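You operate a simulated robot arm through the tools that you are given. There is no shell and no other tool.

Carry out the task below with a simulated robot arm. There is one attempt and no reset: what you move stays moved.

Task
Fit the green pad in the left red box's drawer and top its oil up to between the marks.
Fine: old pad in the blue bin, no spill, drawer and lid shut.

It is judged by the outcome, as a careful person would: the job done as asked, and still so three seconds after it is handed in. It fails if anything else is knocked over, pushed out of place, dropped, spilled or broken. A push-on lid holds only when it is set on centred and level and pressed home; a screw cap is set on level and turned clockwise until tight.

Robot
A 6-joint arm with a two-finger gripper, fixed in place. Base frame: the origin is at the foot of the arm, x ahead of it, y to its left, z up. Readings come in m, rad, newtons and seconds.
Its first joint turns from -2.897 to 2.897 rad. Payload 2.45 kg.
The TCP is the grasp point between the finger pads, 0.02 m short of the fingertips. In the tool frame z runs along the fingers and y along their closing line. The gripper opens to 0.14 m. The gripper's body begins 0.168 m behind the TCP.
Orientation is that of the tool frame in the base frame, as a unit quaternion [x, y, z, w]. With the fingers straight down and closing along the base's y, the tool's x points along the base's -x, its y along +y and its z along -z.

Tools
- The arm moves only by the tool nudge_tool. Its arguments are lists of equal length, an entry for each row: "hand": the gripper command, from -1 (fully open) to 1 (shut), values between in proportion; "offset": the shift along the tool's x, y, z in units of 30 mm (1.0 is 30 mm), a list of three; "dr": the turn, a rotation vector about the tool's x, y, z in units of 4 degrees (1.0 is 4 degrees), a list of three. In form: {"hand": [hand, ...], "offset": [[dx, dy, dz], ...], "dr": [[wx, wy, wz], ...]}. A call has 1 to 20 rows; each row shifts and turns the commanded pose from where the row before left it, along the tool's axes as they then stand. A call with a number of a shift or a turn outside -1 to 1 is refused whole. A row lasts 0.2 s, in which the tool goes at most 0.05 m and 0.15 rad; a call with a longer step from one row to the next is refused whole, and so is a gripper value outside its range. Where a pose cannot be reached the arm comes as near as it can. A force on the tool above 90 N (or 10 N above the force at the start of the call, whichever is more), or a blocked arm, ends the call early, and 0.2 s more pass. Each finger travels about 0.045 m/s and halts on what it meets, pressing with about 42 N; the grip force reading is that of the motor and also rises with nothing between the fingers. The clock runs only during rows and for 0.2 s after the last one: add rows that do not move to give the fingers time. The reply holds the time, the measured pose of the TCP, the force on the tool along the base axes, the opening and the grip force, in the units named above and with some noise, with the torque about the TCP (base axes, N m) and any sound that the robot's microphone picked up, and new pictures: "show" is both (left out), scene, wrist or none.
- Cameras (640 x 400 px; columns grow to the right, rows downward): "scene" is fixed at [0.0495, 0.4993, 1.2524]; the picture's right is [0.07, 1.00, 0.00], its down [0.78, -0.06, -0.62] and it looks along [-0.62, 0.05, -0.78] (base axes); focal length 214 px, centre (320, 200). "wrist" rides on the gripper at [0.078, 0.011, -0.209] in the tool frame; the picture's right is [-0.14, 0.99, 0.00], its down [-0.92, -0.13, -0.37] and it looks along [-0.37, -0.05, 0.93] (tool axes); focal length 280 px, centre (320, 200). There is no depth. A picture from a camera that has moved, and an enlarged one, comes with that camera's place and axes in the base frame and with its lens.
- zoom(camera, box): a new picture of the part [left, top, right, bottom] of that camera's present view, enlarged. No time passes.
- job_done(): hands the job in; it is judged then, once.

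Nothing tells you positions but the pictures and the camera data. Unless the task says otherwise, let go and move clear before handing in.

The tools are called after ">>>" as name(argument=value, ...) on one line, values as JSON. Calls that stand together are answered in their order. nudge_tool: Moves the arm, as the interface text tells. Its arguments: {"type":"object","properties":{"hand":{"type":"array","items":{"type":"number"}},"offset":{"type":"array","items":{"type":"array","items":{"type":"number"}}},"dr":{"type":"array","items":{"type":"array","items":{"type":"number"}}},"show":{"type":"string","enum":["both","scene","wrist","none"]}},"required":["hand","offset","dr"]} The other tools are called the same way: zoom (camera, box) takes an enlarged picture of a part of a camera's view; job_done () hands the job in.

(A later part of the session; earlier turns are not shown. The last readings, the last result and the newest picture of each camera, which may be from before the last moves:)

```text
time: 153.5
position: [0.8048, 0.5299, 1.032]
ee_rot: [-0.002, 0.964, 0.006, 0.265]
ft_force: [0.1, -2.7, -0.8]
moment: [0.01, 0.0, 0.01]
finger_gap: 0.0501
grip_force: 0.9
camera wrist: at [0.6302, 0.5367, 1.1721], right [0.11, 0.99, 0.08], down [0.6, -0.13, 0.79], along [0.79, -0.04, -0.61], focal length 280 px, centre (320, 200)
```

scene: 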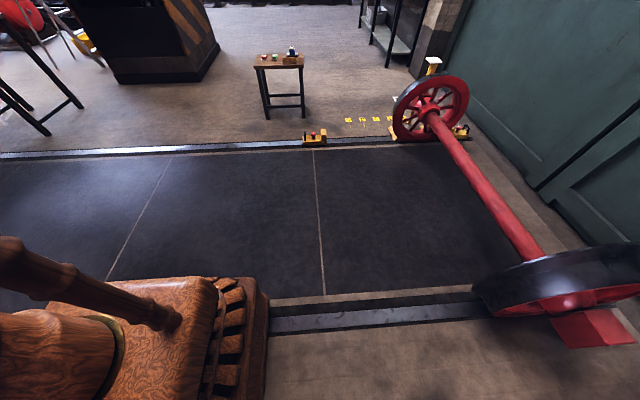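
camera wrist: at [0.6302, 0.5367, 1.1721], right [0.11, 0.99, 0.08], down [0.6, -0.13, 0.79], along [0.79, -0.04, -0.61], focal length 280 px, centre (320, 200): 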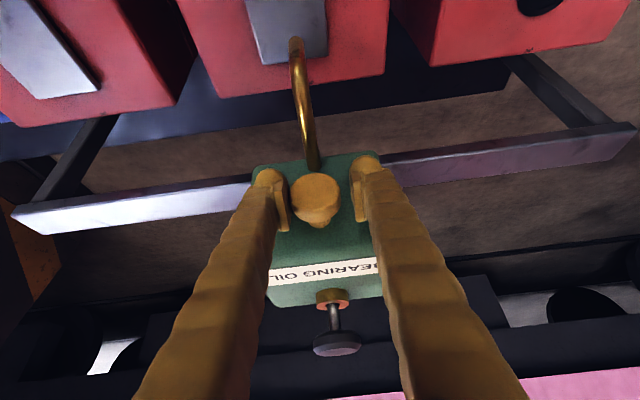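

>>> nudge_tool(hand=[0.3, 0.3, 0.3, 0.3, 0.3, 0.3, 0.3, 0.3, 0.3, 0.3, 0.3, 0.3, 0.3, 0.3, 0.3], offset=[[0, 0.5, 0], [0, 0.5, 0], [0, 0.5, 0], [0, 0.5, 0], [0, 0.5, 0], [0, 0.5, 0], [0, 0.5, 0], [0, 0.5, 0], [0, 0.5, 0], [0, 0.5, 0], [0, 0.5, 0], [0, 0.5, 0], [0, 0.5, 0], [0, 0.3, 0], [0, 0, 0]], dr=[[0, 0, 0], [0, 0, 0], [0, 0, 0], [0, 0, 0], [0, 0, 0], [0, 0, 0], [0, 0, 0], [0, 0, 0], [0, 0, 0], [0, 0, 0], [0, 0, 0], [0, 0, 0], [0, 0, 0], [0, 0, 0], [0, 0, 0]], show="wrist")

>>> zoom(camera="wrist", box=[200, 0, 440, 240])

```text
time: 156.7
position: [0.8043, 0.7341, 1.0344]
ee_rot: [-0.003, 0.964, 0.006, 0.265]
ft_force: [0.1, -1.5, 0.3]
moment: [0.01, 0.01, -0.02]
finger_gap: 0.0496
grip_force: 0.1
camera wrist: at [0.63, 0.741, 1.1745], right [0.11, 0.99, 0.08], down [0.6, -0.13, 0.79], along [0.79, -0.04, -0.61], focal length 280 px, centre (320, 200)
```

wrist: 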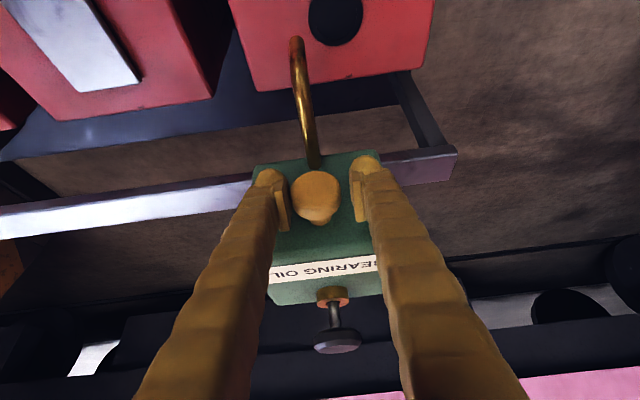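

```text
1.67 times, centred on (320, 120) of wrist
camera zoom: at [0.63, 0.741, 1.1745], right [0.11, 0.99, 0.08], down [0.6, -0.13, 0.79], along [0.79, -0.04, -0.61], focal length 467 px, centre (320, 333)
```

zoom: 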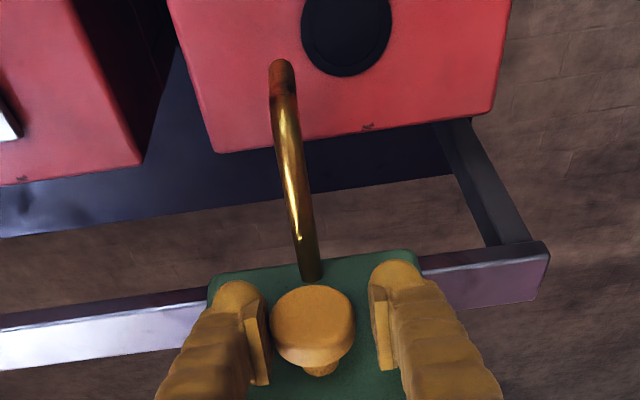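

The spout is at y≈0.730, the hole centre at y≈0.770. Moving 40 mm more.

>>> nudge_tool(hand=[0.3, 0.3, 0.3, 0.3, 0.3, 0.3, 0.3], offset=[[0, 0.33, 0], [0, 0.33, 0], [0, 0.3, 0], [0, 0.2, 0], [0, 0.17, 0], [0, 0, 0], [0, 0, 0]], dr=[[0, 0, 0], [0, 0, 0], [0, 0, 0], [0, 0, 0], [0, 0, 0], [0, 0, 0], [0, 0, 0]], show="wrist")

>>> zoom(camera="wrist", box=[200, 0, 440, 240])

```text
time: 158.3
position: [0.8043, 0.7732, 1.035]
ee_rot: [-0.003, 0.964, 0.006, 0.265]
ft_force: [-0.8, -1.6, 1.1]
moment: [-0.04, 0.0, -0.04]
finger_gap: 0.0502
grip_force: 0.5
camera wrist: at [0.6293, 0.781, 1.1748], right [0.11, 0.99, 0.08], down [0.6, -0.13, 0.79], along [0.79, -0.04, -0.61], focal length 280 px, centre (320, 200)
```

wrist: 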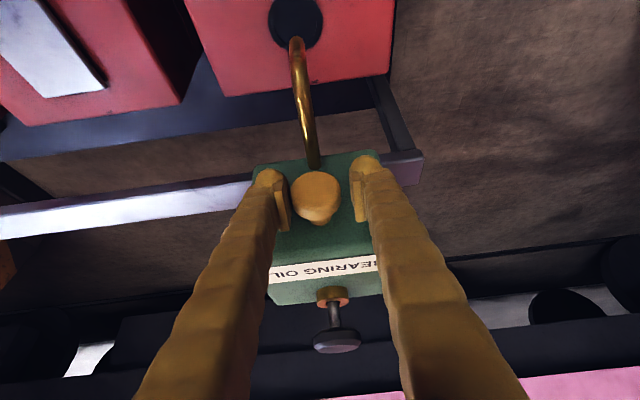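

```text
1.67 times, centred on (320, 120) of wrist
camera zoom: at [0.6293, 0.781, 1.1748], right [0.11, 0.99, 0.08], down [0.6, -0.13, 0.79], along [0.79, -0.04, -0.61], focal length 467 px, centre (320, 333)
```

zoom: 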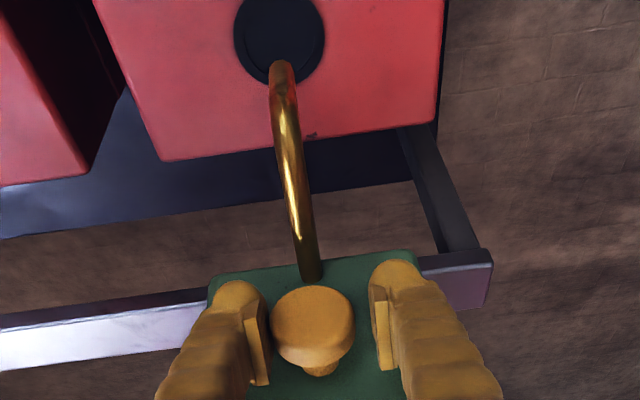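

The spout now sits over the filler hole (y 0.769 vs 0.768). I'll back off from the knob, close the fingers and tilt to about 60° to reach the plunger.

>>> nudge_tool(hand=[0.3, 0.3, 0.3, 0.3, 0.3, 0.3, 0.3, 0.3, 0.6, 1, 1, 1, 1, 1, 1, 1, 1], offset=[[0, -0.13, 0], [0, 0, -0.4], [0, 0, -0.8], [0, 0, -0.8], [0, 0, -0.8], [0, 0, -0.8], [0, 0, -0.8], [0, 0, -0.8], [0, 0, 0], [0, 0, 0], [0, 0, 0], [0, 0, 0], [0, 0, 0], [0, 0, 0], [0, 0, 0], [0, 0, 0], [0, 0, 0]], dr=[[0, 0, 0], [0, 0, 0], [0, 0, 0], [0, 0, 0], [0, 0, 0], [0, 0, 0], [0, 0, 0], [0, 0, 0], [0, -1, 0], [0, -1, 0], [0, -1, 0], [0, -1, 0], [0, -1, 0], [0, -1, 0], [0, -1, 0], [0, -0.3, 0], [0, 0, 0]], show="wrist")

```text
time: 161.9
position: [0.7233, 0.7668, 1.1695]
ee_rot: [0.0, 0.866, 0.006, 0.5]
ft_force: [0.5, 0.4, -0.4]
moment: [-0.04, -0.01, 0.0]
finger_gap: 0.0
grip_force: 30.3
camera wrist: at [0.5032, 0.7752, 1.2062], right [0.06, 0.99, 0.13], down [0.14, -0.14, 0.98], along [0.99, -0.04, -0.15], focal length 280 px, centre (320, 200)
```

wrist: 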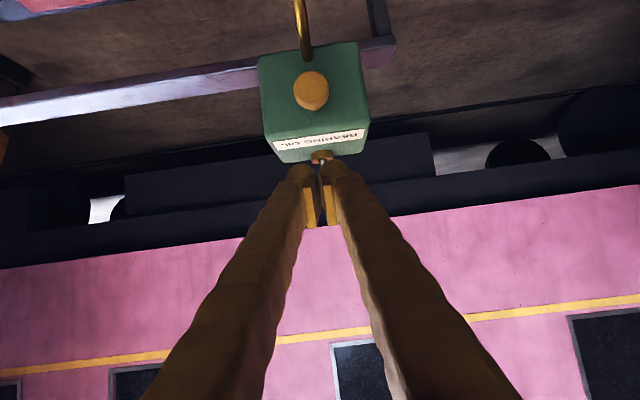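

>>> nudge_tool(hand=[1, 1, 1, 1, 1, 1, 1, 1], offset=[[-0.576, 0.01, 0.807], [-0.576, 0.01, 0.807], [-0.576, 0.01, 0.807], [-0.576, 0.01, 0.807], [-0.576, 0.01, 0.807], [-0.576, 0.01, 0.807], [-0.576, 0.01, 0.807], [0, 0, 0]], dr=[[0, 0, 0], [0, 0, 0], [0, 0, 0], [0, 0, 0], [0, 0, 0], [0, 0, 0], [0, 0, 0], [0, 0, 0]], show="wrist")

>>> zoom(camera="wrist", box=[220, 100, 420, 260])

```text
time: 163.7
position: [0.93, 0.7695, 1.1888]
ee_rot: [0.0, 0.867, 0.006, 0.499]
ft_force: [0.8, 0.0, 0.0]
moment: [0.0, 0.01, -0.03]
finger_gap: 0.0001
grip_force: 28.9
camera wrist: at [0.7107, 0.778, 1.2266], right [0.06, 0.99, 0.13], down [0.14, -0.14, 0.98], along [0.99, -0.04, -0.15], focal length 280 px, centre (320, 200)
```

wrist: 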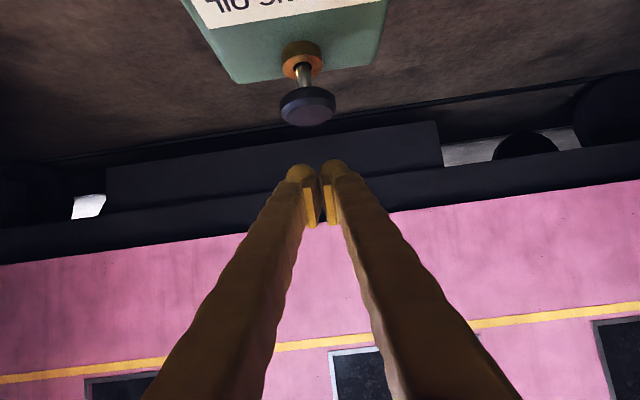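

```text
2.50 times, centred on (320, 180) of wrist
camera zoom: at [0.7107, 0.778, 1.2266], right [0.06, 0.99, 0.13], down [0.14, -0.14, 0.98], along [0.99, -0.04, -0.15], focal length 701 px, centre (320, 250)
```

zoom: 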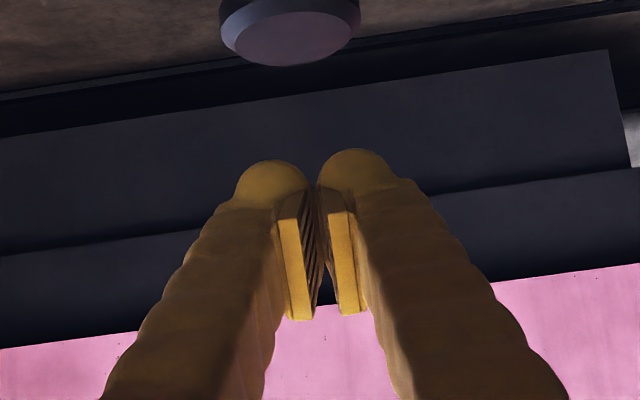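

The plunger top is at about (0.94, 0.769, 1.11). The fingertip's lower edge is directly above it; I'll descend to just above contact.

>>> nudge_tool(hand=[1, 1, 1, 1, 1], offset=[[0.433, -0.03, 0.25], [0.433, 0, 0.25], [0.35, 0, 0.2], [0, 0, 0], [0, 0, 0]], dr=[[0, 0, 0], [0, 0, 0], [0, 0, 0], [0, 0, 0], [0, 0, 0]], show="wrist")

>>> zoom(camera="wrist", box=[220, 60, 420, 260])

```text
time: 164.9
position: [0.931, 0.7699, 1.1467]
ee_rot: [-0.001, 0.867, 0.007, 0.499]
ft_force: [2.1, -0.1, 4.3]
moment: [-0.03, -0.09, 0.03]
finger_gap: 0.006
grip_force: 29.2
camera wrist: at [0.7102, 0.7786, 1.1843], right [0.06, 0.99, 0.13], down [0.14, -0.14, 0.98], along [0.99, -0.04, -0.15], focal length 280 px, centre (320, 200)
```

wrist: 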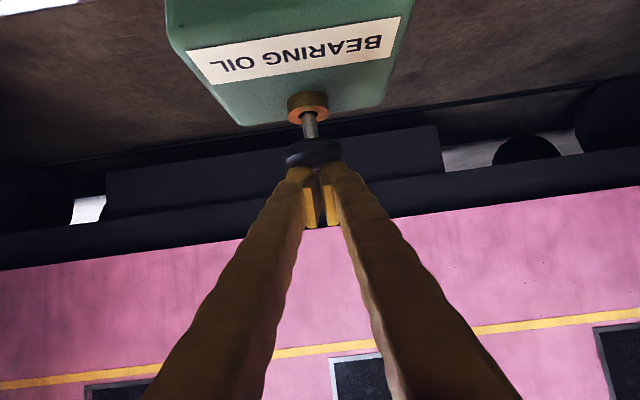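

```text
2.00 times, centred on (320, 160) of wrist
camera zoom: at [0.7102, 0.7786, 1.1843], right [0.06, 0.99, 0.13], down [0.14, -0.14, 0.98], along [0.99, -0.04, -0.15], focal length 561 px, centre (320, 280)
```

zoom: 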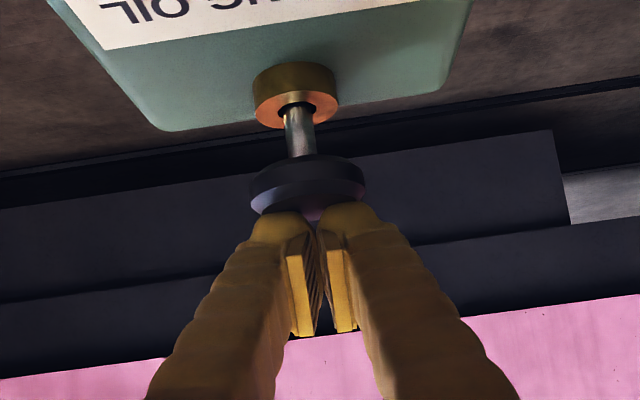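

In light contact with the plunger (4 N). Pressing about 12 mm, then releasing, as a first measured stroke.

>>> nudge_tool(hand=[1, 1, 1, 1], offset=[[0.115, 0, 0.067], [0.115, 0, 0.067], [0.115, 0, 0.067], [0, 0, 0]], dr=[[0, 0, 0], [0, 0, 0], [0, 0, 0], [0, 0, 0]], show="wrist")

>>> zoom(camera="wrist", box=[220, 60, 420, 260])

```text
time: 165.9
position: [0.9304, 0.7695, 1.134]
ee_rot: [-0.001, 0.866, 0.007, 0.499]
ft_force: [0.4, -3.3, 8.3]
moment: [-0.12, -0.05, 0.01]
finger_gap: 0.0062
grip_force: 29.6
camera wrist: at [0.7101, 0.7788, 1.1723], right [0.06, 0.99, 0.13], down [0.14, -0.14, 0.98], along [0.99, -0.04, -0.15], focal length 280 px, centre (320, 200)
```

wrist: 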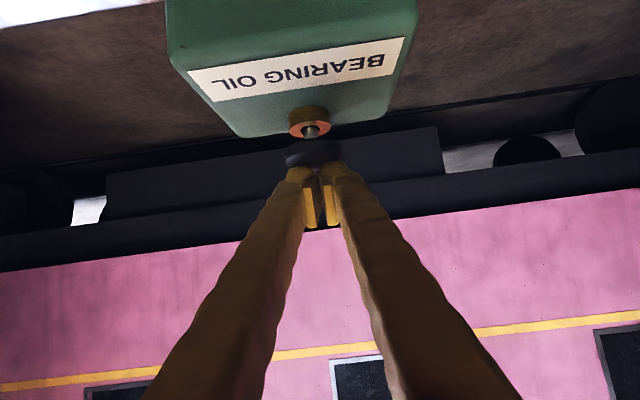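

```text
2.00 times, centred on (320, 160) of wrist
camera zoom: at [0.7101, 0.7788, 1.1723], right [0.06, 0.99, 0.13], down [0.14, -0.14, 0.98], along [0.99, -0.04, -0.15], focal length 561 px, centre (320, 280)
```

zoom: 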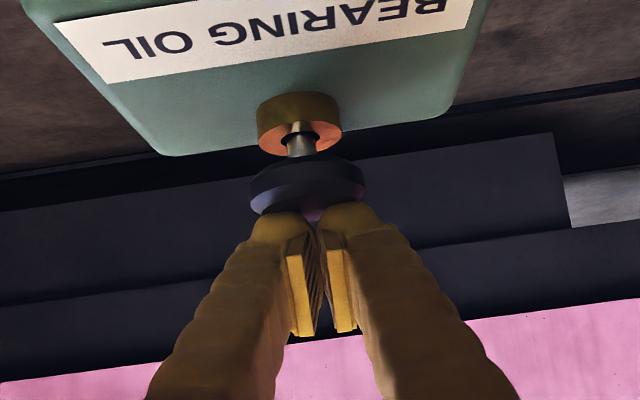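

The plunger moved 12 mm at about 8 N. I'll release and go check R 27's gauge before pumping more.

>>> nudge_tool(hand=[1, 1, 1, 1, 1, 1, 1, 1, 1, 1, 1, 1, 1, 1, 1, 1, 1, 1, 1, 1], offset=[[-0.3, 0, -0.18], [-0.72, 0, -0.42], [-0.6, 0, -0.35], [0.5, 0, -0.866], [0.5, 0, -0.866], [0.5, 0, -0.866], [0.5, 0, -0.866], [0.5, 0, -0.866], [0.5, 0, -0.866], [0.5, 0, -0.866], [0, 0, 0], [0, 0, 0], [0, 0, 0], [0, 0, 0], [0, 0, 0], [0, 0, 0], [0, 0, 0], [0, 0, 0], [0, 0, 0], [0, 0, 0]], dr=[[0, 0, 0], [0, 0, 0], [0, 0, 0], [0, 0, 0], [0, 0, 0], [0, 0, 0], [0, 0, 0], [0, 0, 0], [0, 0, 0], [0, 0, 0], [0, 1, 0], [0, 1, 0], [0, 1, 0], [0, 1, 0], [0, 1, 0], [0, 1, 0], [0, 1, 0], [0, 1, 0], [0, 1, 0], [0, 1, 0]], show="none")

>>> nudge_tool(hand=[0.5, 0, -0.5, -1, -1, -1, -1, -1, -1, -1, -1, -1, -1, -1, -1], offset=[[0, 0, 0], [0, 0, 0], [0, 0, 0], [0, 0, 0], [0, 0, 0], [0.96, 0.12, 0.54], [0.96, 0.12, 0.54], [0.96, 0.12, 0.54], [0.96, 0.12, 0.54], [0.96, 0.12, 0.54], [0.96, 0.12, 0.54], [0.96, 0.12, 0.54], [0.96, 0.12, 0.54], [0, 0, 0], [0, 0, 0]], dr=[[0, 1, 0], [0, 1, 0], [0, 1, 0], [0, 1, 0], [0, 1, 0], [0, 0, 0], [0, 0, 0], [0, 0, 0], [0, 0, 0], [0, 0, 0], [0, 0, 0], [0, 0, 0], [0, 0, 0], [0, 0, 0], [0, 0, 0]], show="wrist")

>>> zoom(camera="wrist", box=[240, 140, 340, 240])

```text
time: 170.1
position: [0.721, 0.7686, 1.1905]
ee_rot: [-0.002, 0.985, 0.005, 0.173]
ft_force: [-0.2, 0.5, -0.3]
moment: [0.02, 0.0, 0.0]
finger_gap: 0.0
grip_force: 29.8
```

```text
time: 173.3
position: [0.4885, 0.7983, 1.0637]
ee_rot: [-0.003, 1.0, 0.005, -0.001]
ft_force: [0.4, 0.6, 0.2]
moment: [0.01, -0.01, 0.01]
finger_gap: 0.1402
grip_force: 0.1
camera wrist: at [0.4111, 0.8043, 1.2734], right [0.13, 0.99, 0.01], down [0.92, -0.13, 0.37], along [0.36, -0.04, -0.93], focal length 280 px, centre (320, 200)
```

wrist: 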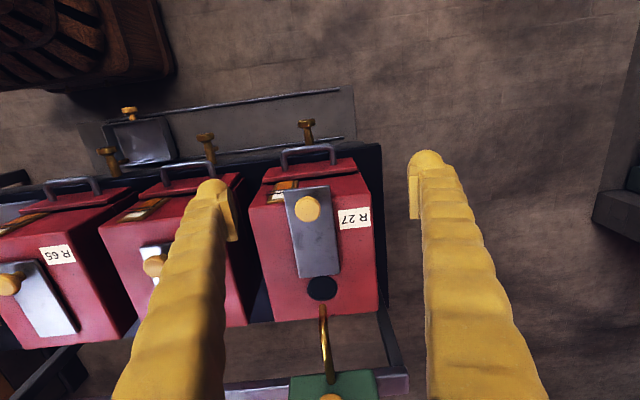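

```text
4.00 times, centred on (290, 190) of wrist
camera zoom: at [0.4111, 0.8043, 1.2734], right [0.13, 0.99, 0.01], down [0.92, -0.13, 0.37], along [0.36, -0.04, -0.93], focal length 1122 px, centre (440, 240)
```

zoom: 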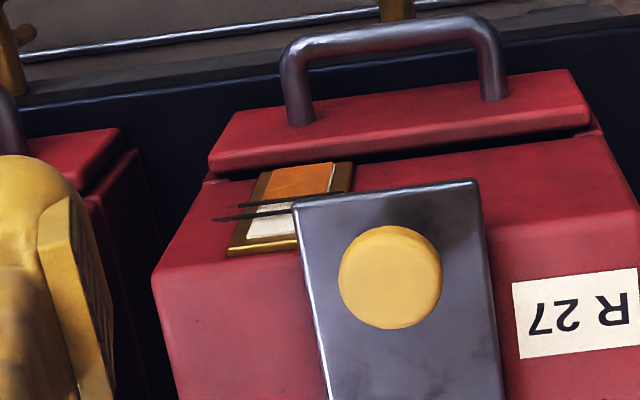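

The lid partly hides the gauge from here; I'll move to a lower, nearer viewpoint.

>>> nudge_tool(hand=[-1, -1, -1, -1, -1], offset=[[0.8, -0.6, 0.8], [0.8, -0.6, 0.8], [0.8, -0.6, 0.8], [0.8, -0.6, 0.8], [0, 0, 0]], dr=[[0, 0, 0], [0, 0, 0], [0, 0, 0], [0, 0, 0], [0, 0, 0]], show="wrist")

>>> zoom(camera="wrist", box=[260, 180, 400, 300])

```text
time: 174.5
position: [0.3945, 0.7257, 0.9673]
ee_rot: [-0.004, 1.0, 0.005, -0.001]
ft_force: [-0.3, 0.0, 0.1]
moment: [-0.01, -0.01, -0.01]
finger_gap: 0.1399
grip_force: 0.1
camera wrist: at [0.3155, 0.7341, 1.1762], right [0.13, 0.99, 0.01], down [0.92, -0.13, 0.37], along [0.36, -0.04, -0.93], focal length 280 px, centre (320, 200)
```

wrist: 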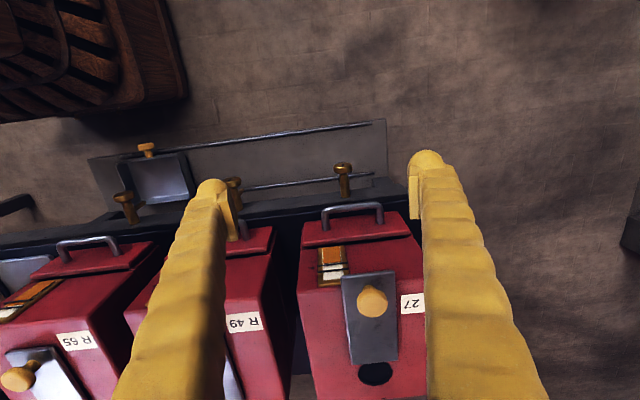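

```text
3.33 times, centred on (330, 240) of wrist
camera zoom: at [0.3155, 0.7341, 1.1762], right [0.13, 0.99, 0.01], down [0.92, -0.13, 0.37], along [0.36, -0.04, -0.93], focal length 935 px, centre (287, 67)
```

zoom: 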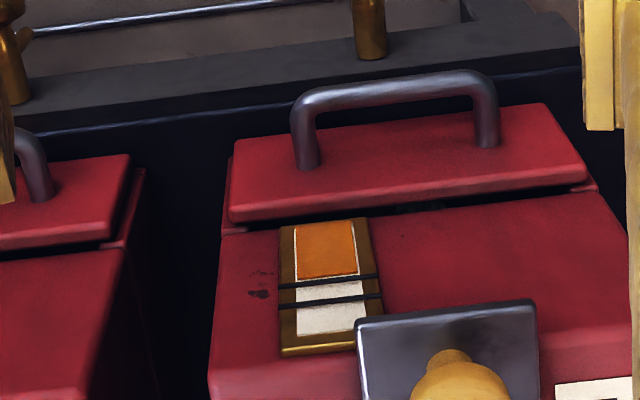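

>>> zoom(camera="wrist", box=[310, 240, 360, 290])

>>> zoom(camera="wrist", box=[330, 300, 430, 400])

```text
8.00 times, centred on (335, 265) of wrist
camera zoom: at [0.3155, 0.7341, 1.1762], right [0.13, 0.99, 0.01], down [0.92, -0.13, 0.37], along [0.36, -0.04, -0.93], focal length 2243 px, centre (200, -320)
```

zoom: 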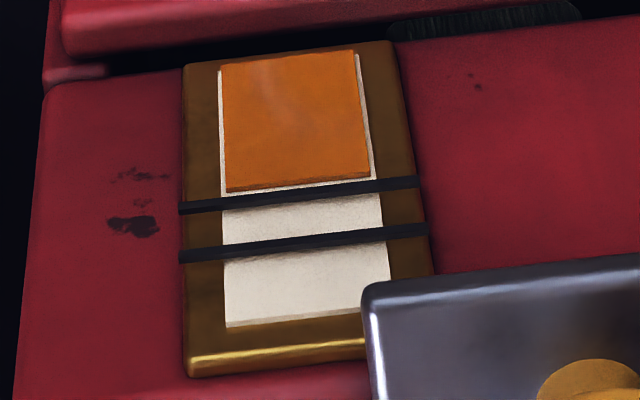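

```text
4.00 times, centred on (380, 350) of wrist
camera zoom: at [0.3155, 0.7341, 1.1762], right [0.13, 0.99, 0.01], down [0.92, -0.13, 0.37], along [0.36, -0.04, -0.93], focal length 1122 px, centre (80, -400)
```

zoom: 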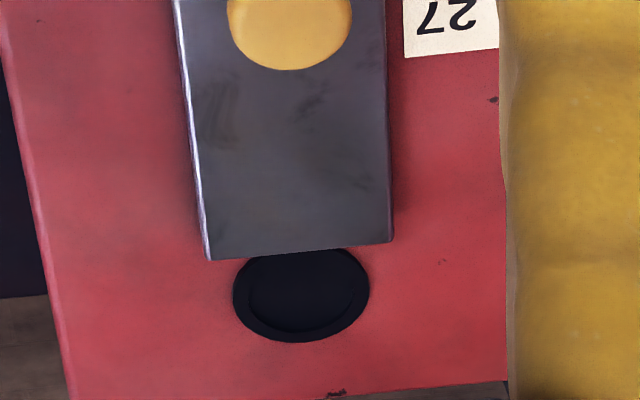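

The level is still just below the lower mark, with no spill visible around the hole. I'll go back and give one full stroke.

>>> nudge_tool(hand=[-1, -0.5, 0, 0.5, 1, 1, 1, 1, 1, 1, 1, 1, 1, 1, 1, 1, 1, 1, 1, 1], offset=[[-0.907, 0.12, -0.62], [-0.907, 0.12, -0.62], [-0.907, 0.12, -0.62], [-0.907, 0.12, -0.62], [-0.907, 0.12, -0.62], [-0.907, 0.12, -0.62], [-0.907, 0.12, -0.62], [-0.907, 0.12, -0.62], [-0.907, 0.12, -0.62], [-0.907, 0.12, -0.62], [-0.907, 0.12, -0.62], [-0.907, 0.12, -0.62], [0, 0, 0], [0, 0, 0], [0, 0, 0], [0, 0, 0], [0, 0, 0], [0, 0, 0], [0, 0, 0], [0, 0, 0]], dr=[[0, 0, 0], [0, 0, 0], [0, 0, 0], [0, 0, 0], [0, 0, 0], [0, 0, 0], [0, 0, 0], [0, 0, 0], [0, 0, 0], [0, 0, 0], [0, 0, 0], [0, 0, 0], [0, -1, 0], [0, -1, 0], [0, -1, 0], [0, -1, 0], [0, -1, 0], [0, -1, 0], [0, -1, 0], [0, -1, 0]], show="none")

>>> nudge_tool(hand=[1, 1, 1, 1, 1, 1, 1, 1, 1, 1, 1, 1, 1, 1, 1, 1], offset=[[0, 0, 0], [0, 0, 0], [0, 0, 0], [0, 0, 0], [0, 0, 0], [0, 0, 0], [0, 0, 0], [-0.5, 0, 0.866], [-0.5, 0, 0.866], [-0.5, 0, 0.866], [-0.5, 0, 0.866], [-0.5, 0, 0.866], [-0.5, 0, 0.866], [-0.5, 0, 0.866], [0, 0, 0], [0, 0, 0]], dr=[[0, -1, 0], [0, -1, 0], [0, -1, 0], [0, -1, 0], [0, -1, 0], [0, -1, 0], [0, -1, 0], [0, 0, 0], [0, 0, 0], [0, 0, 0], [0, 0, 0], [0, 0, 0], [0, 0, 0], [0, 0, 0], [0, 0, 0], [0, 0, 0]], show="wrist")

```text
time: 178.7
position: [0.7193, 0.7668, 1.1883]
ee_rot: [-0.002, 0.961, 0.006, 0.275]
ft_force: [0.7, 0.3, -0.6]
moment: [-0.02, 0.01, -0.02]
finger_gap: 0.0001
grip_force: 29.4
```

```text
time: 182.1
position: [0.9284, 0.7709, 1.1895]
ee_rot: [0.0, 0.866, 0.006, 0.499]
ft_force: [-1.2, -0.1, 1.1]
moment: [-0.01, -0.01, 0.02]
finger_gap: 0.0
grip_force: 29.6
camera wrist: at [0.7084, 0.7786, 1.2274], right [0.06, 0.99, 0.13], down [0.14, -0.14, 0.98], along [0.99, -0.04, -0.15], focal length 280 px, centre (320, 200)
```

wrist: 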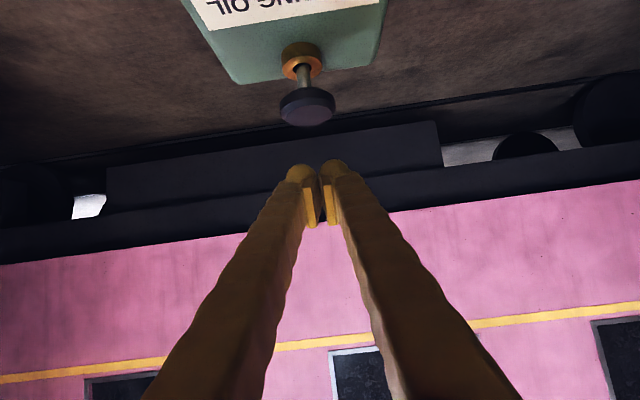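

>>> nudge_tool(hand=[1, 1, 1, 1, 1, 1, 1, 1, 1], offset=[[0.433, -0.04, 0.25], [0.433, 0, 0.25], [0.35, 0, 0.2], [0.15, 0, 0.0866], [0.15, 0, 0.0866], [0.15, 0, 0.0866], [0.15, 0, 0.0866], [0.1, 0, 0.058], [0, 0, 0]], dr=[[0, 0, 0], [0, 0, 0], [0, 0, 0], [0, 0, 0], [0, 0, 0], [0, 0, 0], [0, 0, 0], [0, 0, 0], [0, 0, 0]], show="wrist")

>>> zoom(camera="wrist", box=[220, 60, 420, 260])

```text
time: 184.1
position: [0.9305, 0.7689, 1.1258]
ee_rot: [0.0, 0.866, 0.007, 0.501]
ft_force: [1.9, -2.6, 35.4]
moment: [-0.17, -0.13, -0.06]
finger_gap: 0.0058
grip_force: 29.6
heard: click
camera wrist: at [0.7094, 0.7776, 1.1624], right [0.06, 0.99, 0.13], down [0.14, -0.14, 0.98], along [0.99, -0.04, -0.15], focal length 280 px, centre (320, 200)
```

wrist: 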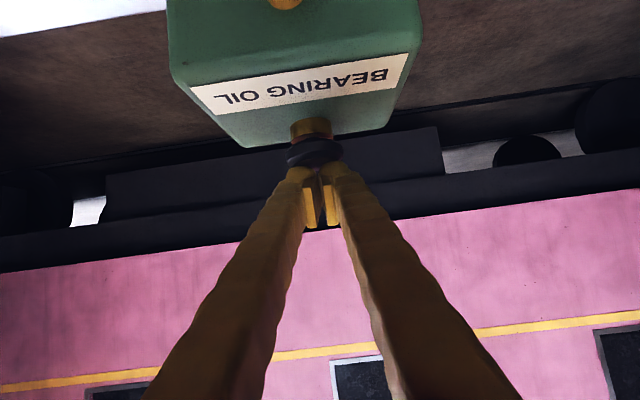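

```text
2.00 times, centred on (320, 160) of wrist
camera zoom: at [0.7094, 0.7776, 1.1624], right [0.06, 0.99, 0.13], down [0.14, -0.14, 0.98], along [0.99, -0.04, -0.15], focal length 561 px, centre (320, 280)
```

zoom: 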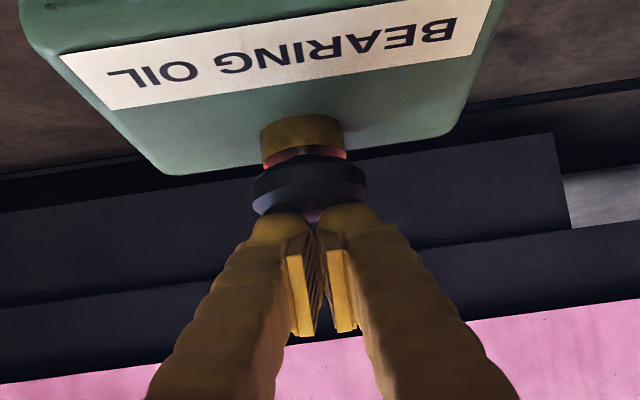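

A click was heard at the bottom of the stroke: one full shot. Returning to check the gauge.

>>> nudge_tool(hand=[1, 1, 1, 1, 1, 1, 1, 1, 1, 1, 1, 1, 1, 1, 1, 1, 1, 1, 1, 1], offset=[[-0.3, 0, -0.18], [-0.72, 0, -0.42], [-0.72, 0, -0.42], [0.5, 0, -0.866], [0.5, 0, -0.866], [0.5, 0, -0.866], [0.5, 0, -0.866], [0.5, 0, -0.866], [0.5, 0, -0.866], [0.5, 0, -0.866], [0, 0, 0], [0, 0, 0], [0, 0, 0], [0, 0, 0], [0, 0, 0], [0, 0, 0], [0, 0, 0], [0, 0, 0], [0, 0, 0], [0, 0, 0]], dr=[[0, 0, 0], [0, 0, 0], [0, 0, 0], [0, 0, 0], [0, 0, 0], [0, 0, 0], [0, 0, 0], [0, 0, 0], [0, 0, 0], [0, 0, 0], [0, 1, 0], [0, 1, 0], [0, 1, 0], [0, 1, 0], [0, 1, 0], [0, 1, 0], [0, 1, 0], [0, 1, 0], [0, 1, 0], [0, 1, 0]], show="none")

>>> nudge_tool(hand=[0.5, 0, -0.5, -1, -1, -1, -1, -1, -1, -1, -1, -1, -1, -1, -1, -1, -1, -1, -1, -1], offset=[[0, 0, 0], [0, 0, 0], [0, 0, 0], [0, 0, 0], [0, 0, 0], [0.907, -0.12, 0.62], [0.907, -0.12, 0.62], [0.907, -0.12, 0.62], [0.907, -0.12, 0.62], [0.907, -0.12, 0.62], [0.907, -0.12, 0.62], [0.907, -0.12, 0.62], [0.907, -0.12, 0.62], [0.907, -0.12, 0.62], [0.907, -0.12, 0.62], [0.907, -0.12, 0.62], [0.907, -0.12, 0.62], [0, 0, 0], [0, 0, 0], [0, 0, 0]], dr=[[0, 1, 0], [0, 1, 0], [0, 1, 0], [0, 1, 0], [0, 1, 0], [0, 0, 0], [0, 0, 0], [0, 0, 0], [0, 0, 0], [0, 0, 0], [0, 0, 0], [0, 0, 0], [0, 0, 0], [0, 0, 0], [0, 0, 0], [0, 0, 0], [0, 0, 0], [0, 0, 0], [0, 0, 0], [0, 0, 0]], show="wrist")

>>> zoom(camera="wrist", box=[310, 240, 360, 290])

>>> zoom(camera="wrist", box=[290, 280, 430, 400])

```text
time: 188.3
position: [0.7193, 0.7667, 1.1841]
ee_rot: [-0.002, 0.985, 0.006, 0.172]
ft_force: [-1.2, -0.5, 0.2]
moment: [0.02, 0.01, 0.03]
finger_gap: 0.0002
grip_force: 29.3
```

```text
time: 192.5
position: [0.3927, 0.7231, 0.9603]
ee_rot: [-0.004, 1.0, 0.005, 0.0]
ft_force: [0.3, 0.3, 0.2]
moment: [-0.02, -0.02, -0.02]
finger_gap: 0.1398
grip_force: 0.2
camera wrist: at [0.3146, 0.7303, 1.1697], right [0.13, 0.99, 0.01], down [0.92, -0.13, 0.37], along [0.36, -0.04, -0.93], focal length 280 px, centre (320, 200)
```

wrist: 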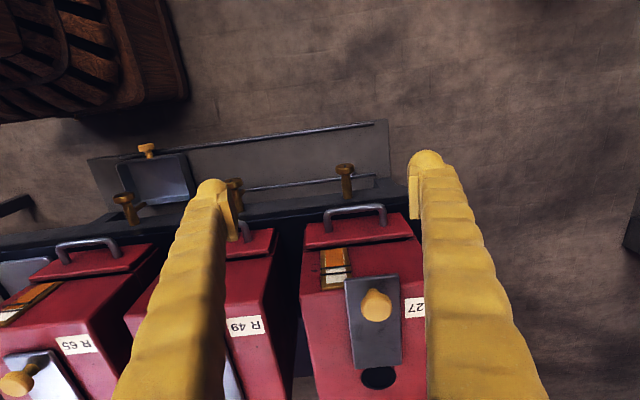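

```text
8.00 times, centred on (335, 265) of wrist
camera zoom: at [0.3146, 0.7303, 1.1697], right [0.13, 0.99, 0.01], down [0.92, -0.13, 0.37], along [0.36, -0.04, -0.93], focal length 2243 px, centre (200, -320)
```

zoom: 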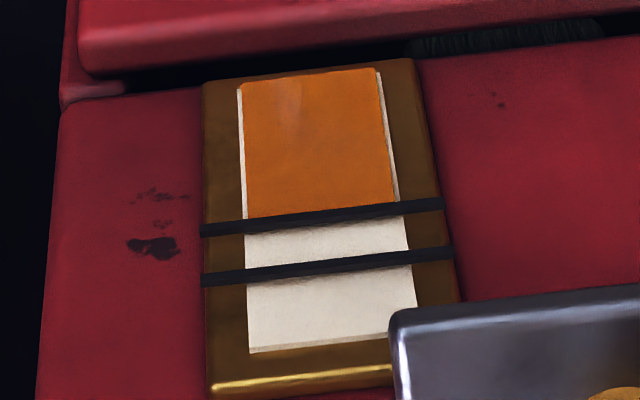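

```text
3.33 times, centred on (360, 340) of wrist
camera zoom: at [0.3146, 0.7303, 1.1697], right [0.13, 0.99, 0.01], down [0.92, -0.13, 0.37], along [0.36, -0.04, -0.93], focal length 935 px, centre (187, -267)
```

zoom: 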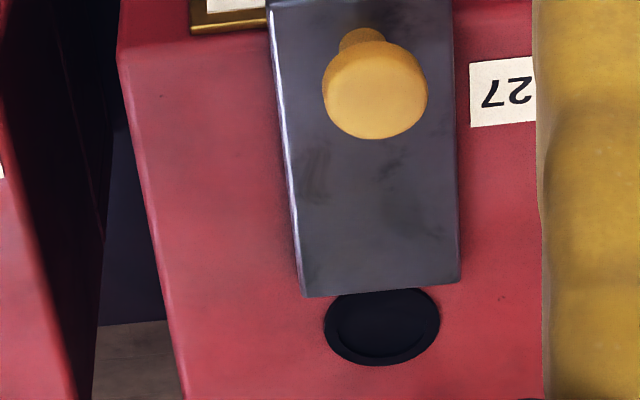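

The level is now right at the lower mark; each shot raises it about a third of the band. One more shot, then re-check.

>>> nudge_tool(hand=[-1, -0.5, 0, 0.5, 1, 1, 1, 1, 1, 1, 1, 1, 1, 1, 1, 1, 1, 1, 1, 1], offset=[[-0.907, 0.125, -0.64], [-0.907, 0.125, -0.64], [-0.907, 0.125, -0.64], [-0.907, 0.125, -0.64], [-0.907, 0.125, -0.64], [-0.907, 0.125, -0.64], [-0.907, 0.125, -0.64], [-0.907, 0.125, -0.64], [-0.907, 0.125, -0.64], [-0.907, 0.125, -0.64], [-0.907, 0.125, -0.64], [-0.907, 0.125, -0.64], [0, 0, 0], [0, 0, 0], [0, 0, 0], [0, 0, 0], [0, 0, 0], [0, 0, 0], [0, 0, 0], [0, 0, 0]], dr=[[0, 0, 0], [0, 0, 0], [0, 0, 0], [0, 0, 0], [0, 0, 0], [0, 0, 0], [0, 0, 0], [0, 0, 0], [0, 0, 0], [0, 0, 0], [0, 0, 0], [0, 0, 0], [0, -1, 0], [0, -1, 0], [0, -1, 0], [0, -1, 0], [0, -1, 0], [0, -1, 0], [0, -1, 0], [0, -1, 0]], show="none")

>>> nudge_tool(hand=[1, 1, 1, 1, 1, 1, 1, 1, 1, 1, 1, 1, 1, 1, 1, 1], offset=[[0, 0, 0], [0, 0, 0], [0, 0, 0], [0, 0, 0], [0, 0, 0], [0, 0, 0], [0, 0, 0], [-0.5, 0, 0.866], [-0.5, 0, 0.866], [-0.5, 0, 0.866], [-0.5, 0, 0.866], [-0.5, 0, 0.866], [-0.5, 0, 0.866], [-0.5, 0, 0.866], [0, 0, 0], [0, 0, 0]], dr=[[0, -1, 0], [0, -1, 0], [0, -1, 0], [0, -1, 0], [0, -1, 0], [0, -1, 0], [0, -1, 0], [0, 0, 0], [0, 0, 0], [0, 0, 0], [0, 0, 0], [0, 0, 0], [0, 0, 0], [0, 0, 0], [0, 0, 0], [0, 0, 0]], show="wrist")

```text
time: 196.7
position: [0.7192, 0.7705, 1.1899]
ee_rot: [-0.001, 0.961, 0.006, 0.276]
ft_force: [0.3, -0.3, 0.2]
moment: [-0.03, 0.02, 0.01]
finger_gap: 0.0
grip_force: 29.1
```

```text
time: 200.1
position: [0.9289, 0.7703, 1.1894]
ee_rot: [-0.001, 0.867, 0.007, 0.499]
ft_force: [-0.2, -0.1, 0.2]
moment: [0.0, 0.02, -0.01]
finger_gap: 0.0002
grip_force: 29.3
camera wrist: at [0.7091, 0.7784, 1.2277], right [0.06, 0.99, 0.13], down [0.14, -0.14, 0.98], along [0.99, -0.04, -0.15], focal length 280 px, centre (320, 200)
```

wrist: 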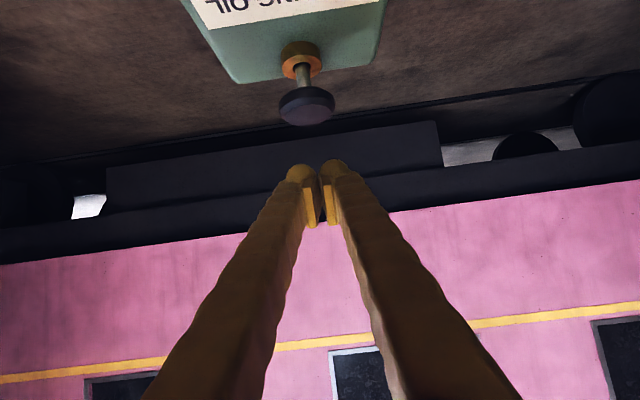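

Same position as before. Pressing one full stroke and lifting off.

>>> nudge_tool(hand=[1, 1, 1, 1, 1, 1, 1, 1, 1, 1], offset=[[0.433, -0.03, 0.25], [0.433, 0, 0.25], [0.35, 0, 0.2], [0.15, 0, 0.0866], [0.15, 0, 0.0866], [0.15, 0, 0.0866], [0.15, 0, 0.0866], [0.1, 0, 0.058], [0, 0, 0], [0, 0, 0]], dr=[[0, 0, 0], [0, 0, 0], [0, 0, 0], [0, 0, 0], [0, 0, 0], [0, 0, 0], [0, 0, 0], [0, 0, 0], [0, 0, 0], [0, 0, 0]], show="none")

>>> nudge_tool(hand=[1, 1, 1, 1, 1, 1, 1, 1, 1, 1, 1, 1, 1, 1, 1, 1, 1, 1, 1, 1], offset=[[-0.3, 0, -0.18], [-0.72, 0, -0.42], [-0.84, 0, -0.49], [0.5, 0, -0.866], [0.5, 0, -0.866], [0.5, 0, -0.866], [0.5, 0, -0.866], [0.5, 0, -0.866], [0.5, 0, -0.866], [0.5, 0, -0.866], [0, 0, 0], [0, 0, 0], [0, 0, 0], [0, 0, 0], [0, 0, 0], [0, 0, 0], [0, 0, 0], [0, 0, 0], [0, 0, 0], [0, 0, 0]], dr=[[0, 0, 0], [0, 0, 0], [0, 0, 0], [0, 0, 0], [0, 0, 0], [0, 0, 0], [0, 0, 0], [0, 0, 0], [0, 0, 0], [0, 0, 0], [0, 1, 0], [0, 1, 0], [0, 1, 0], [0, 1, 0], [0, 1, 0], [0, 1, 0], [0, 1, 0], [0, 1, 0], [0, 1, 0], [0, 1, 0]], show="none")

>>> nudge_tool(hand=[0.5, 0, -0.5, -1, -1, -1, -1, -1, -1, -1, -1, -1, -1, -1, -1, -1, -1, -1, -1, -1], offset=[[0, 0, 0], [0, 0, 0], [0, 0, 0], [0, 0, 0], [0, 0, 0], [0.907, -0.12, 0.62], [0.907, -0.12, 0.62], [0.907, -0.12, 0.62], [0.907, -0.12, 0.62], [0.907, -0.12, 0.62], [0.907, -0.12, 0.62], [0.907, -0.12, 0.62], [0.907, -0.12, 0.62], [0.907, -0.12, 0.62], [0.907, -0.12, 0.62], [0.907, -0.12, 0.62], [0.907, -0.12, 0.62], [0, 0, 0], [0, 0, 0], [0, 0, 0]], dr=[[0, 1, 0], [0, 1, 0], [0, 1, 0], [0, 1, 0], [0, 1, 0], [0, 0, 0], [0, 0, 0], [0, 0, 0], [0, 0, 0], [0, 0, 0], [0, 0, 0], [0, 0, 0], [0, 0, 0], [0, 0, 0], [0, 0, 0], [0, 0, 0], [0, 0, 0], [0, 0, 0], [0, 0, 0], [0, 0, 0]], show="wrist")

>>> zoom(camera="wrist", box=[310, 240, 360, 290])

```text
time: 202.3
position: [0.9285, 0.7712, 1.1258]
ee_rot: [-0.001, 0.866, 0.007, 0.501]
ft_force: [8.0, 0.9, 29.8]
moment: [-0.09, -0.29, 0.01]
finger_gap: 0.0058
grip_force: 29.7
heard: click
```

```text
time: 206.5
position: [0.7182, 0.7685, 1.188]
ee_rot: [-0.002, 0.985, 0.005, 0.172]
ft_force: [-0.4, 0.4, 0.0]
moment: [0.0, 0.02, 0.02]
finger_gap: 0.0
grip_force: 29.0
```

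```text
time: 210.7
position: [0.3922, 0.7285, 0.9653]
ee_rot: [-0.004, 1.0, 0.005, -0.001]
ft_force: [-1.3, -0.3, 0.3]
moment: [0.01, 0.01, -0.02]
finger_gap: 0.1399
grip_force: 0.1
camera wrist: at [0.3146, 0.7357, 1.1741], right [0.13, 0.99, 0.01], down [0.92, -0.13, 0.37], along [0.36, -0.04, -0.93], focal length 280 px, centre (320, 200)
```

wrist: 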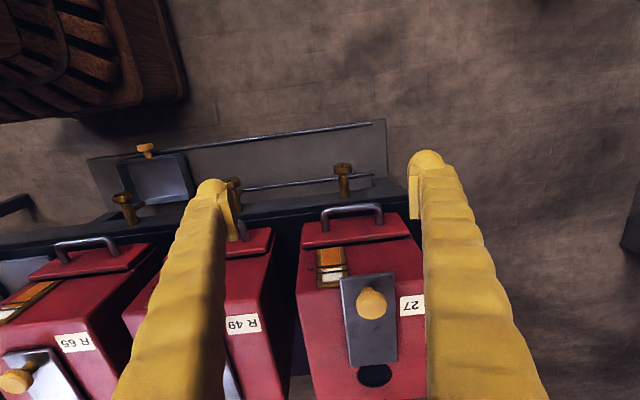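

```text
8.00 times, centred on (335, 265) of wrist
camera zoom: at [0.3146, 0.7357, 1.1741], right [0.13, 0.99, 0.01], down [0.92, -0.13, 0.37], along [0.36, -0.04, -0.93], focal length 2243 px, centre (200, -320)
```

zoom: 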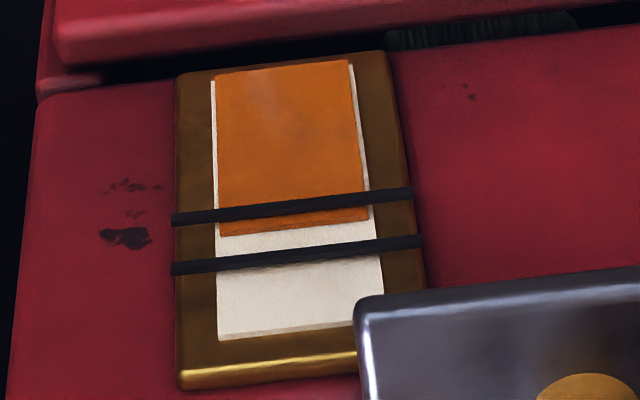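

The oil now sits midway between the two marks. Next I'll close the lid by pushing its knob toward +x with closed fingers.

>>> nudge_tool(hand=[0, 1, 1, 1, 1, 1, 1, 1, 1, 1, 1, 1, 1], offset=[[0, 0.65, 0], [0, 0.65, 0], [0, 0, 0], [0, 0, 0], [0, 0, 0], [0, 0, 0], [-0.9, 0, 0], [-0.9, 0, 0], [-0.9, 0, 0], [-0.7, 0, 0], [0, 0, 1], [0, 0, 0.95], [0, 0, 0]], dr=[[0, 0, 0], [0, 0, 0], [0, 0, 0], [0, 0, 0], [0, 0, 0], [0, 0, 0], [0, 0, 0], [0, 0, 0], [0, 0, 0], [0, 0, 0], [0, 0, 0], [0, 0, 0], [0, 0, 0]], show="wrist")

```text
time: 213.5
position: [0.4937, 0.7651, 0.9073]
ee_rot: [-0.004, 1.0, 0.006, -0.001]
ft_force: [0.0, 0.1, 0.0]
moment: [-0.02, 0.0, 0.01]
finger_gap: 0.0001
grip_force: 29.3
camera wrist: at [0.4155, 0.772, 1.116], right [0.13, 0.99, 0.01], down [0.92, -0.12, 0.37], along [0.36, -0.04, -0.93], focal length 280 px, centre (320, 200)
```

wrist: 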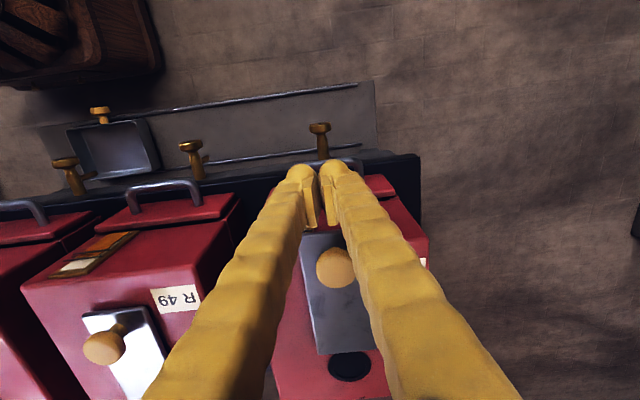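

>>> nudge_tool(hand=[1, 1, 1, 1, 1, 1, 1, 1, 1, 1, 1, 1], offset=[[-0.4, 0.03, 0], [-0.4, 0.03, 0], [-0.4, 0.03, 0], [-0.3, 0, 0], [-0.3, 0, 0], [-0.3, 0, 0], [-0.3, 0, 0], [-0.3, 0, 0], [-0.3, 0, 0], [-0.2, 0, 0], [-0.2, 0, 0], [0, 0, 0]], dr=[[0, 0, 0], [0, 0, 0], [0, 0, 0], [0, 0, 0], [0, 0, 0], [0, 0, 0], [0, 0, 0], [0, 0, 0], [0, 0, 0], [0, 0, 0], [0, 0, 0], [0, 0, 0]], show="wrist")

```text
time: 216.1
position: [0.5964, 0.769, 0.9069]
ee_rot: [-0.003, 1.0, 0.005, -0.001]
ft_force: [-1.5, 1.2, -0.2]
moment: [0.03, 0.03, 0.09]
finger_gap: 0.0
grip_force: 29.2
camera wrist: at [0.5179, 0.7766, 1.1164], right [0.13, 0.99, 0.01], down [0.92, -0.12, 0.37], along [0.36, -0.04, -0.93], focal length 280 px, centre (320, 200)
```

wrist: 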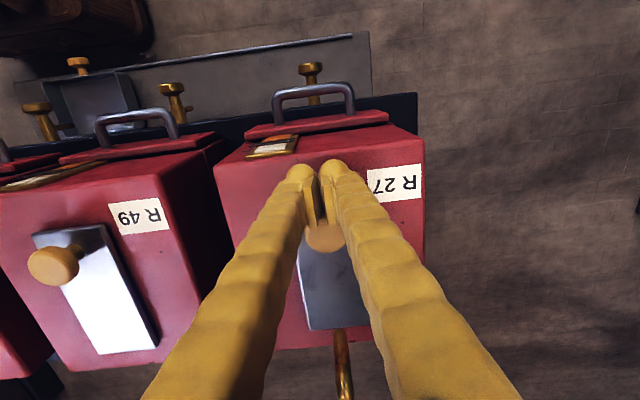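

Nearly home; pushing on gently until it meets its stop.

>>> nudge_tool(hand=[1, 1, 1, 1, 1, 1, 1], offset=[[-0.12, 0, 0], [-0.12, 0, 0], [-0.12, 0, 0], [-0.12, 0, 0], [-0.12, 0, 0], [-0.12, 0, 0], [0, 0, 0]], dr=[[0, 0, 0], [0, 0, 0], [0, 0, 0], [0, 0, 0], [0, 0, 0], [0, 0, 0], [0, 0, 0]], show="none")

```text
time: 216.8
position: [0.5979, 0.7683, 0.9077]
ee_rot: [-0.005, 1.0, 0.002, -0.006]
ft_force: [-16.3, -8.7, 8.2]
moment: [-0.15, 0.03, -0.2]
finger_gap: 0.0058
grip_force: 29.6
stopped in row 3: the force on the tool passed its limit at 99 N (the readings are from after the stop); the commanded pose is now the measured one
```

Hard stop reached: the lid is home. Backing off and taking a look at everything.

>>> nudge_tool(hand=[1, 1, 1, 0.5, 0, -0.5, -1, -1, -1, -1, -1], offset=[[0.3, 0, 0], [0.6, 0, 0], [0, 0, -1], [0.3, 0, -1], [0.6, 0, -1], [0.6, 0, -1], [0.6, 0, -0.5], [0, 0, 0], [0, 0, 0], [0, 0, 0], [0, 0, 0]], dr=[[0, 0, 0], [0, 0, 0], [0, 0, 0], [0, 0, 0], [0, 0, 0], [0, 0, 0], [0, 0, 0], [0, 0, 0], [0, 0, 0], [0, 0, 0], [0, 0, 0]], show="wrist")

>>> zoom(camera="wrist", box=[220, 100, 420, 400])

>>> zoom(camera="wrist", box=[250, 160, 370, 260])

```text
time: 219.2
position: [0.5123, 0.7687, 1.043]
ee_rot: [-0.005, 1.0, 0.002, -0.006]
ft_force: [0.4, 0.2, 0.6]
moment: [0.0, 0.02, 0.01]
finger_gap: 0.1401
grip_force: 0.1
camera wrist: at [0.4354, 0.7772, 1.2533], right [0.13, 0.99, 0.0], down [0.93, -0.12, 0.36], along [0.36, -0.04, -0.93], focal length 280 px, centre (320, 200)
```

wrist: 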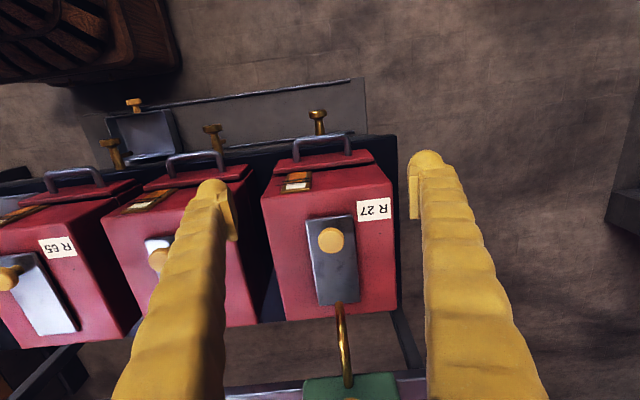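

```text
1.33 times, centred on (320, 250) of wrist
camera zoom: at [0.4354, 0.7772, 1.2533], right [0.13, 0.99, 0.0], down [0.93, -0.12, 0.36], along [0.36, -0.04, -0.93], focal length 374 px, centre (320, 133)
```

zoom: 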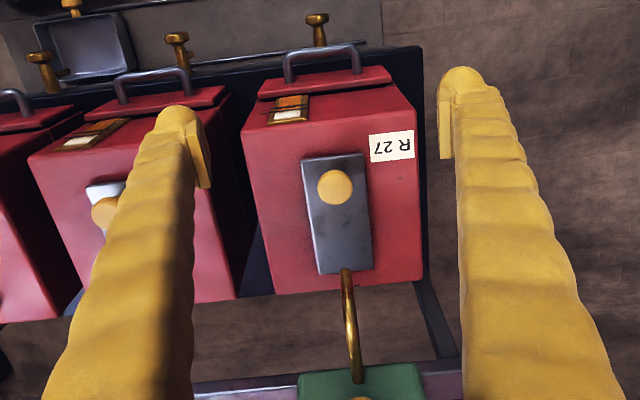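

```text
4.00 times, centred on (310, 210) of wrist
camera zoom: at [0.4354, 0.7772, 1.2533], right [0.13, 0.99, 0.0], down [0.93, -0.12, 0.36], along [0.36, -0.04, -0.93], focal length 1122 px, centre (360, 160)
```

zoom: 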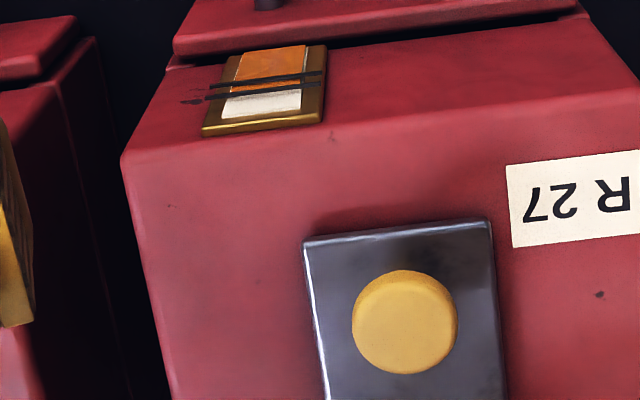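

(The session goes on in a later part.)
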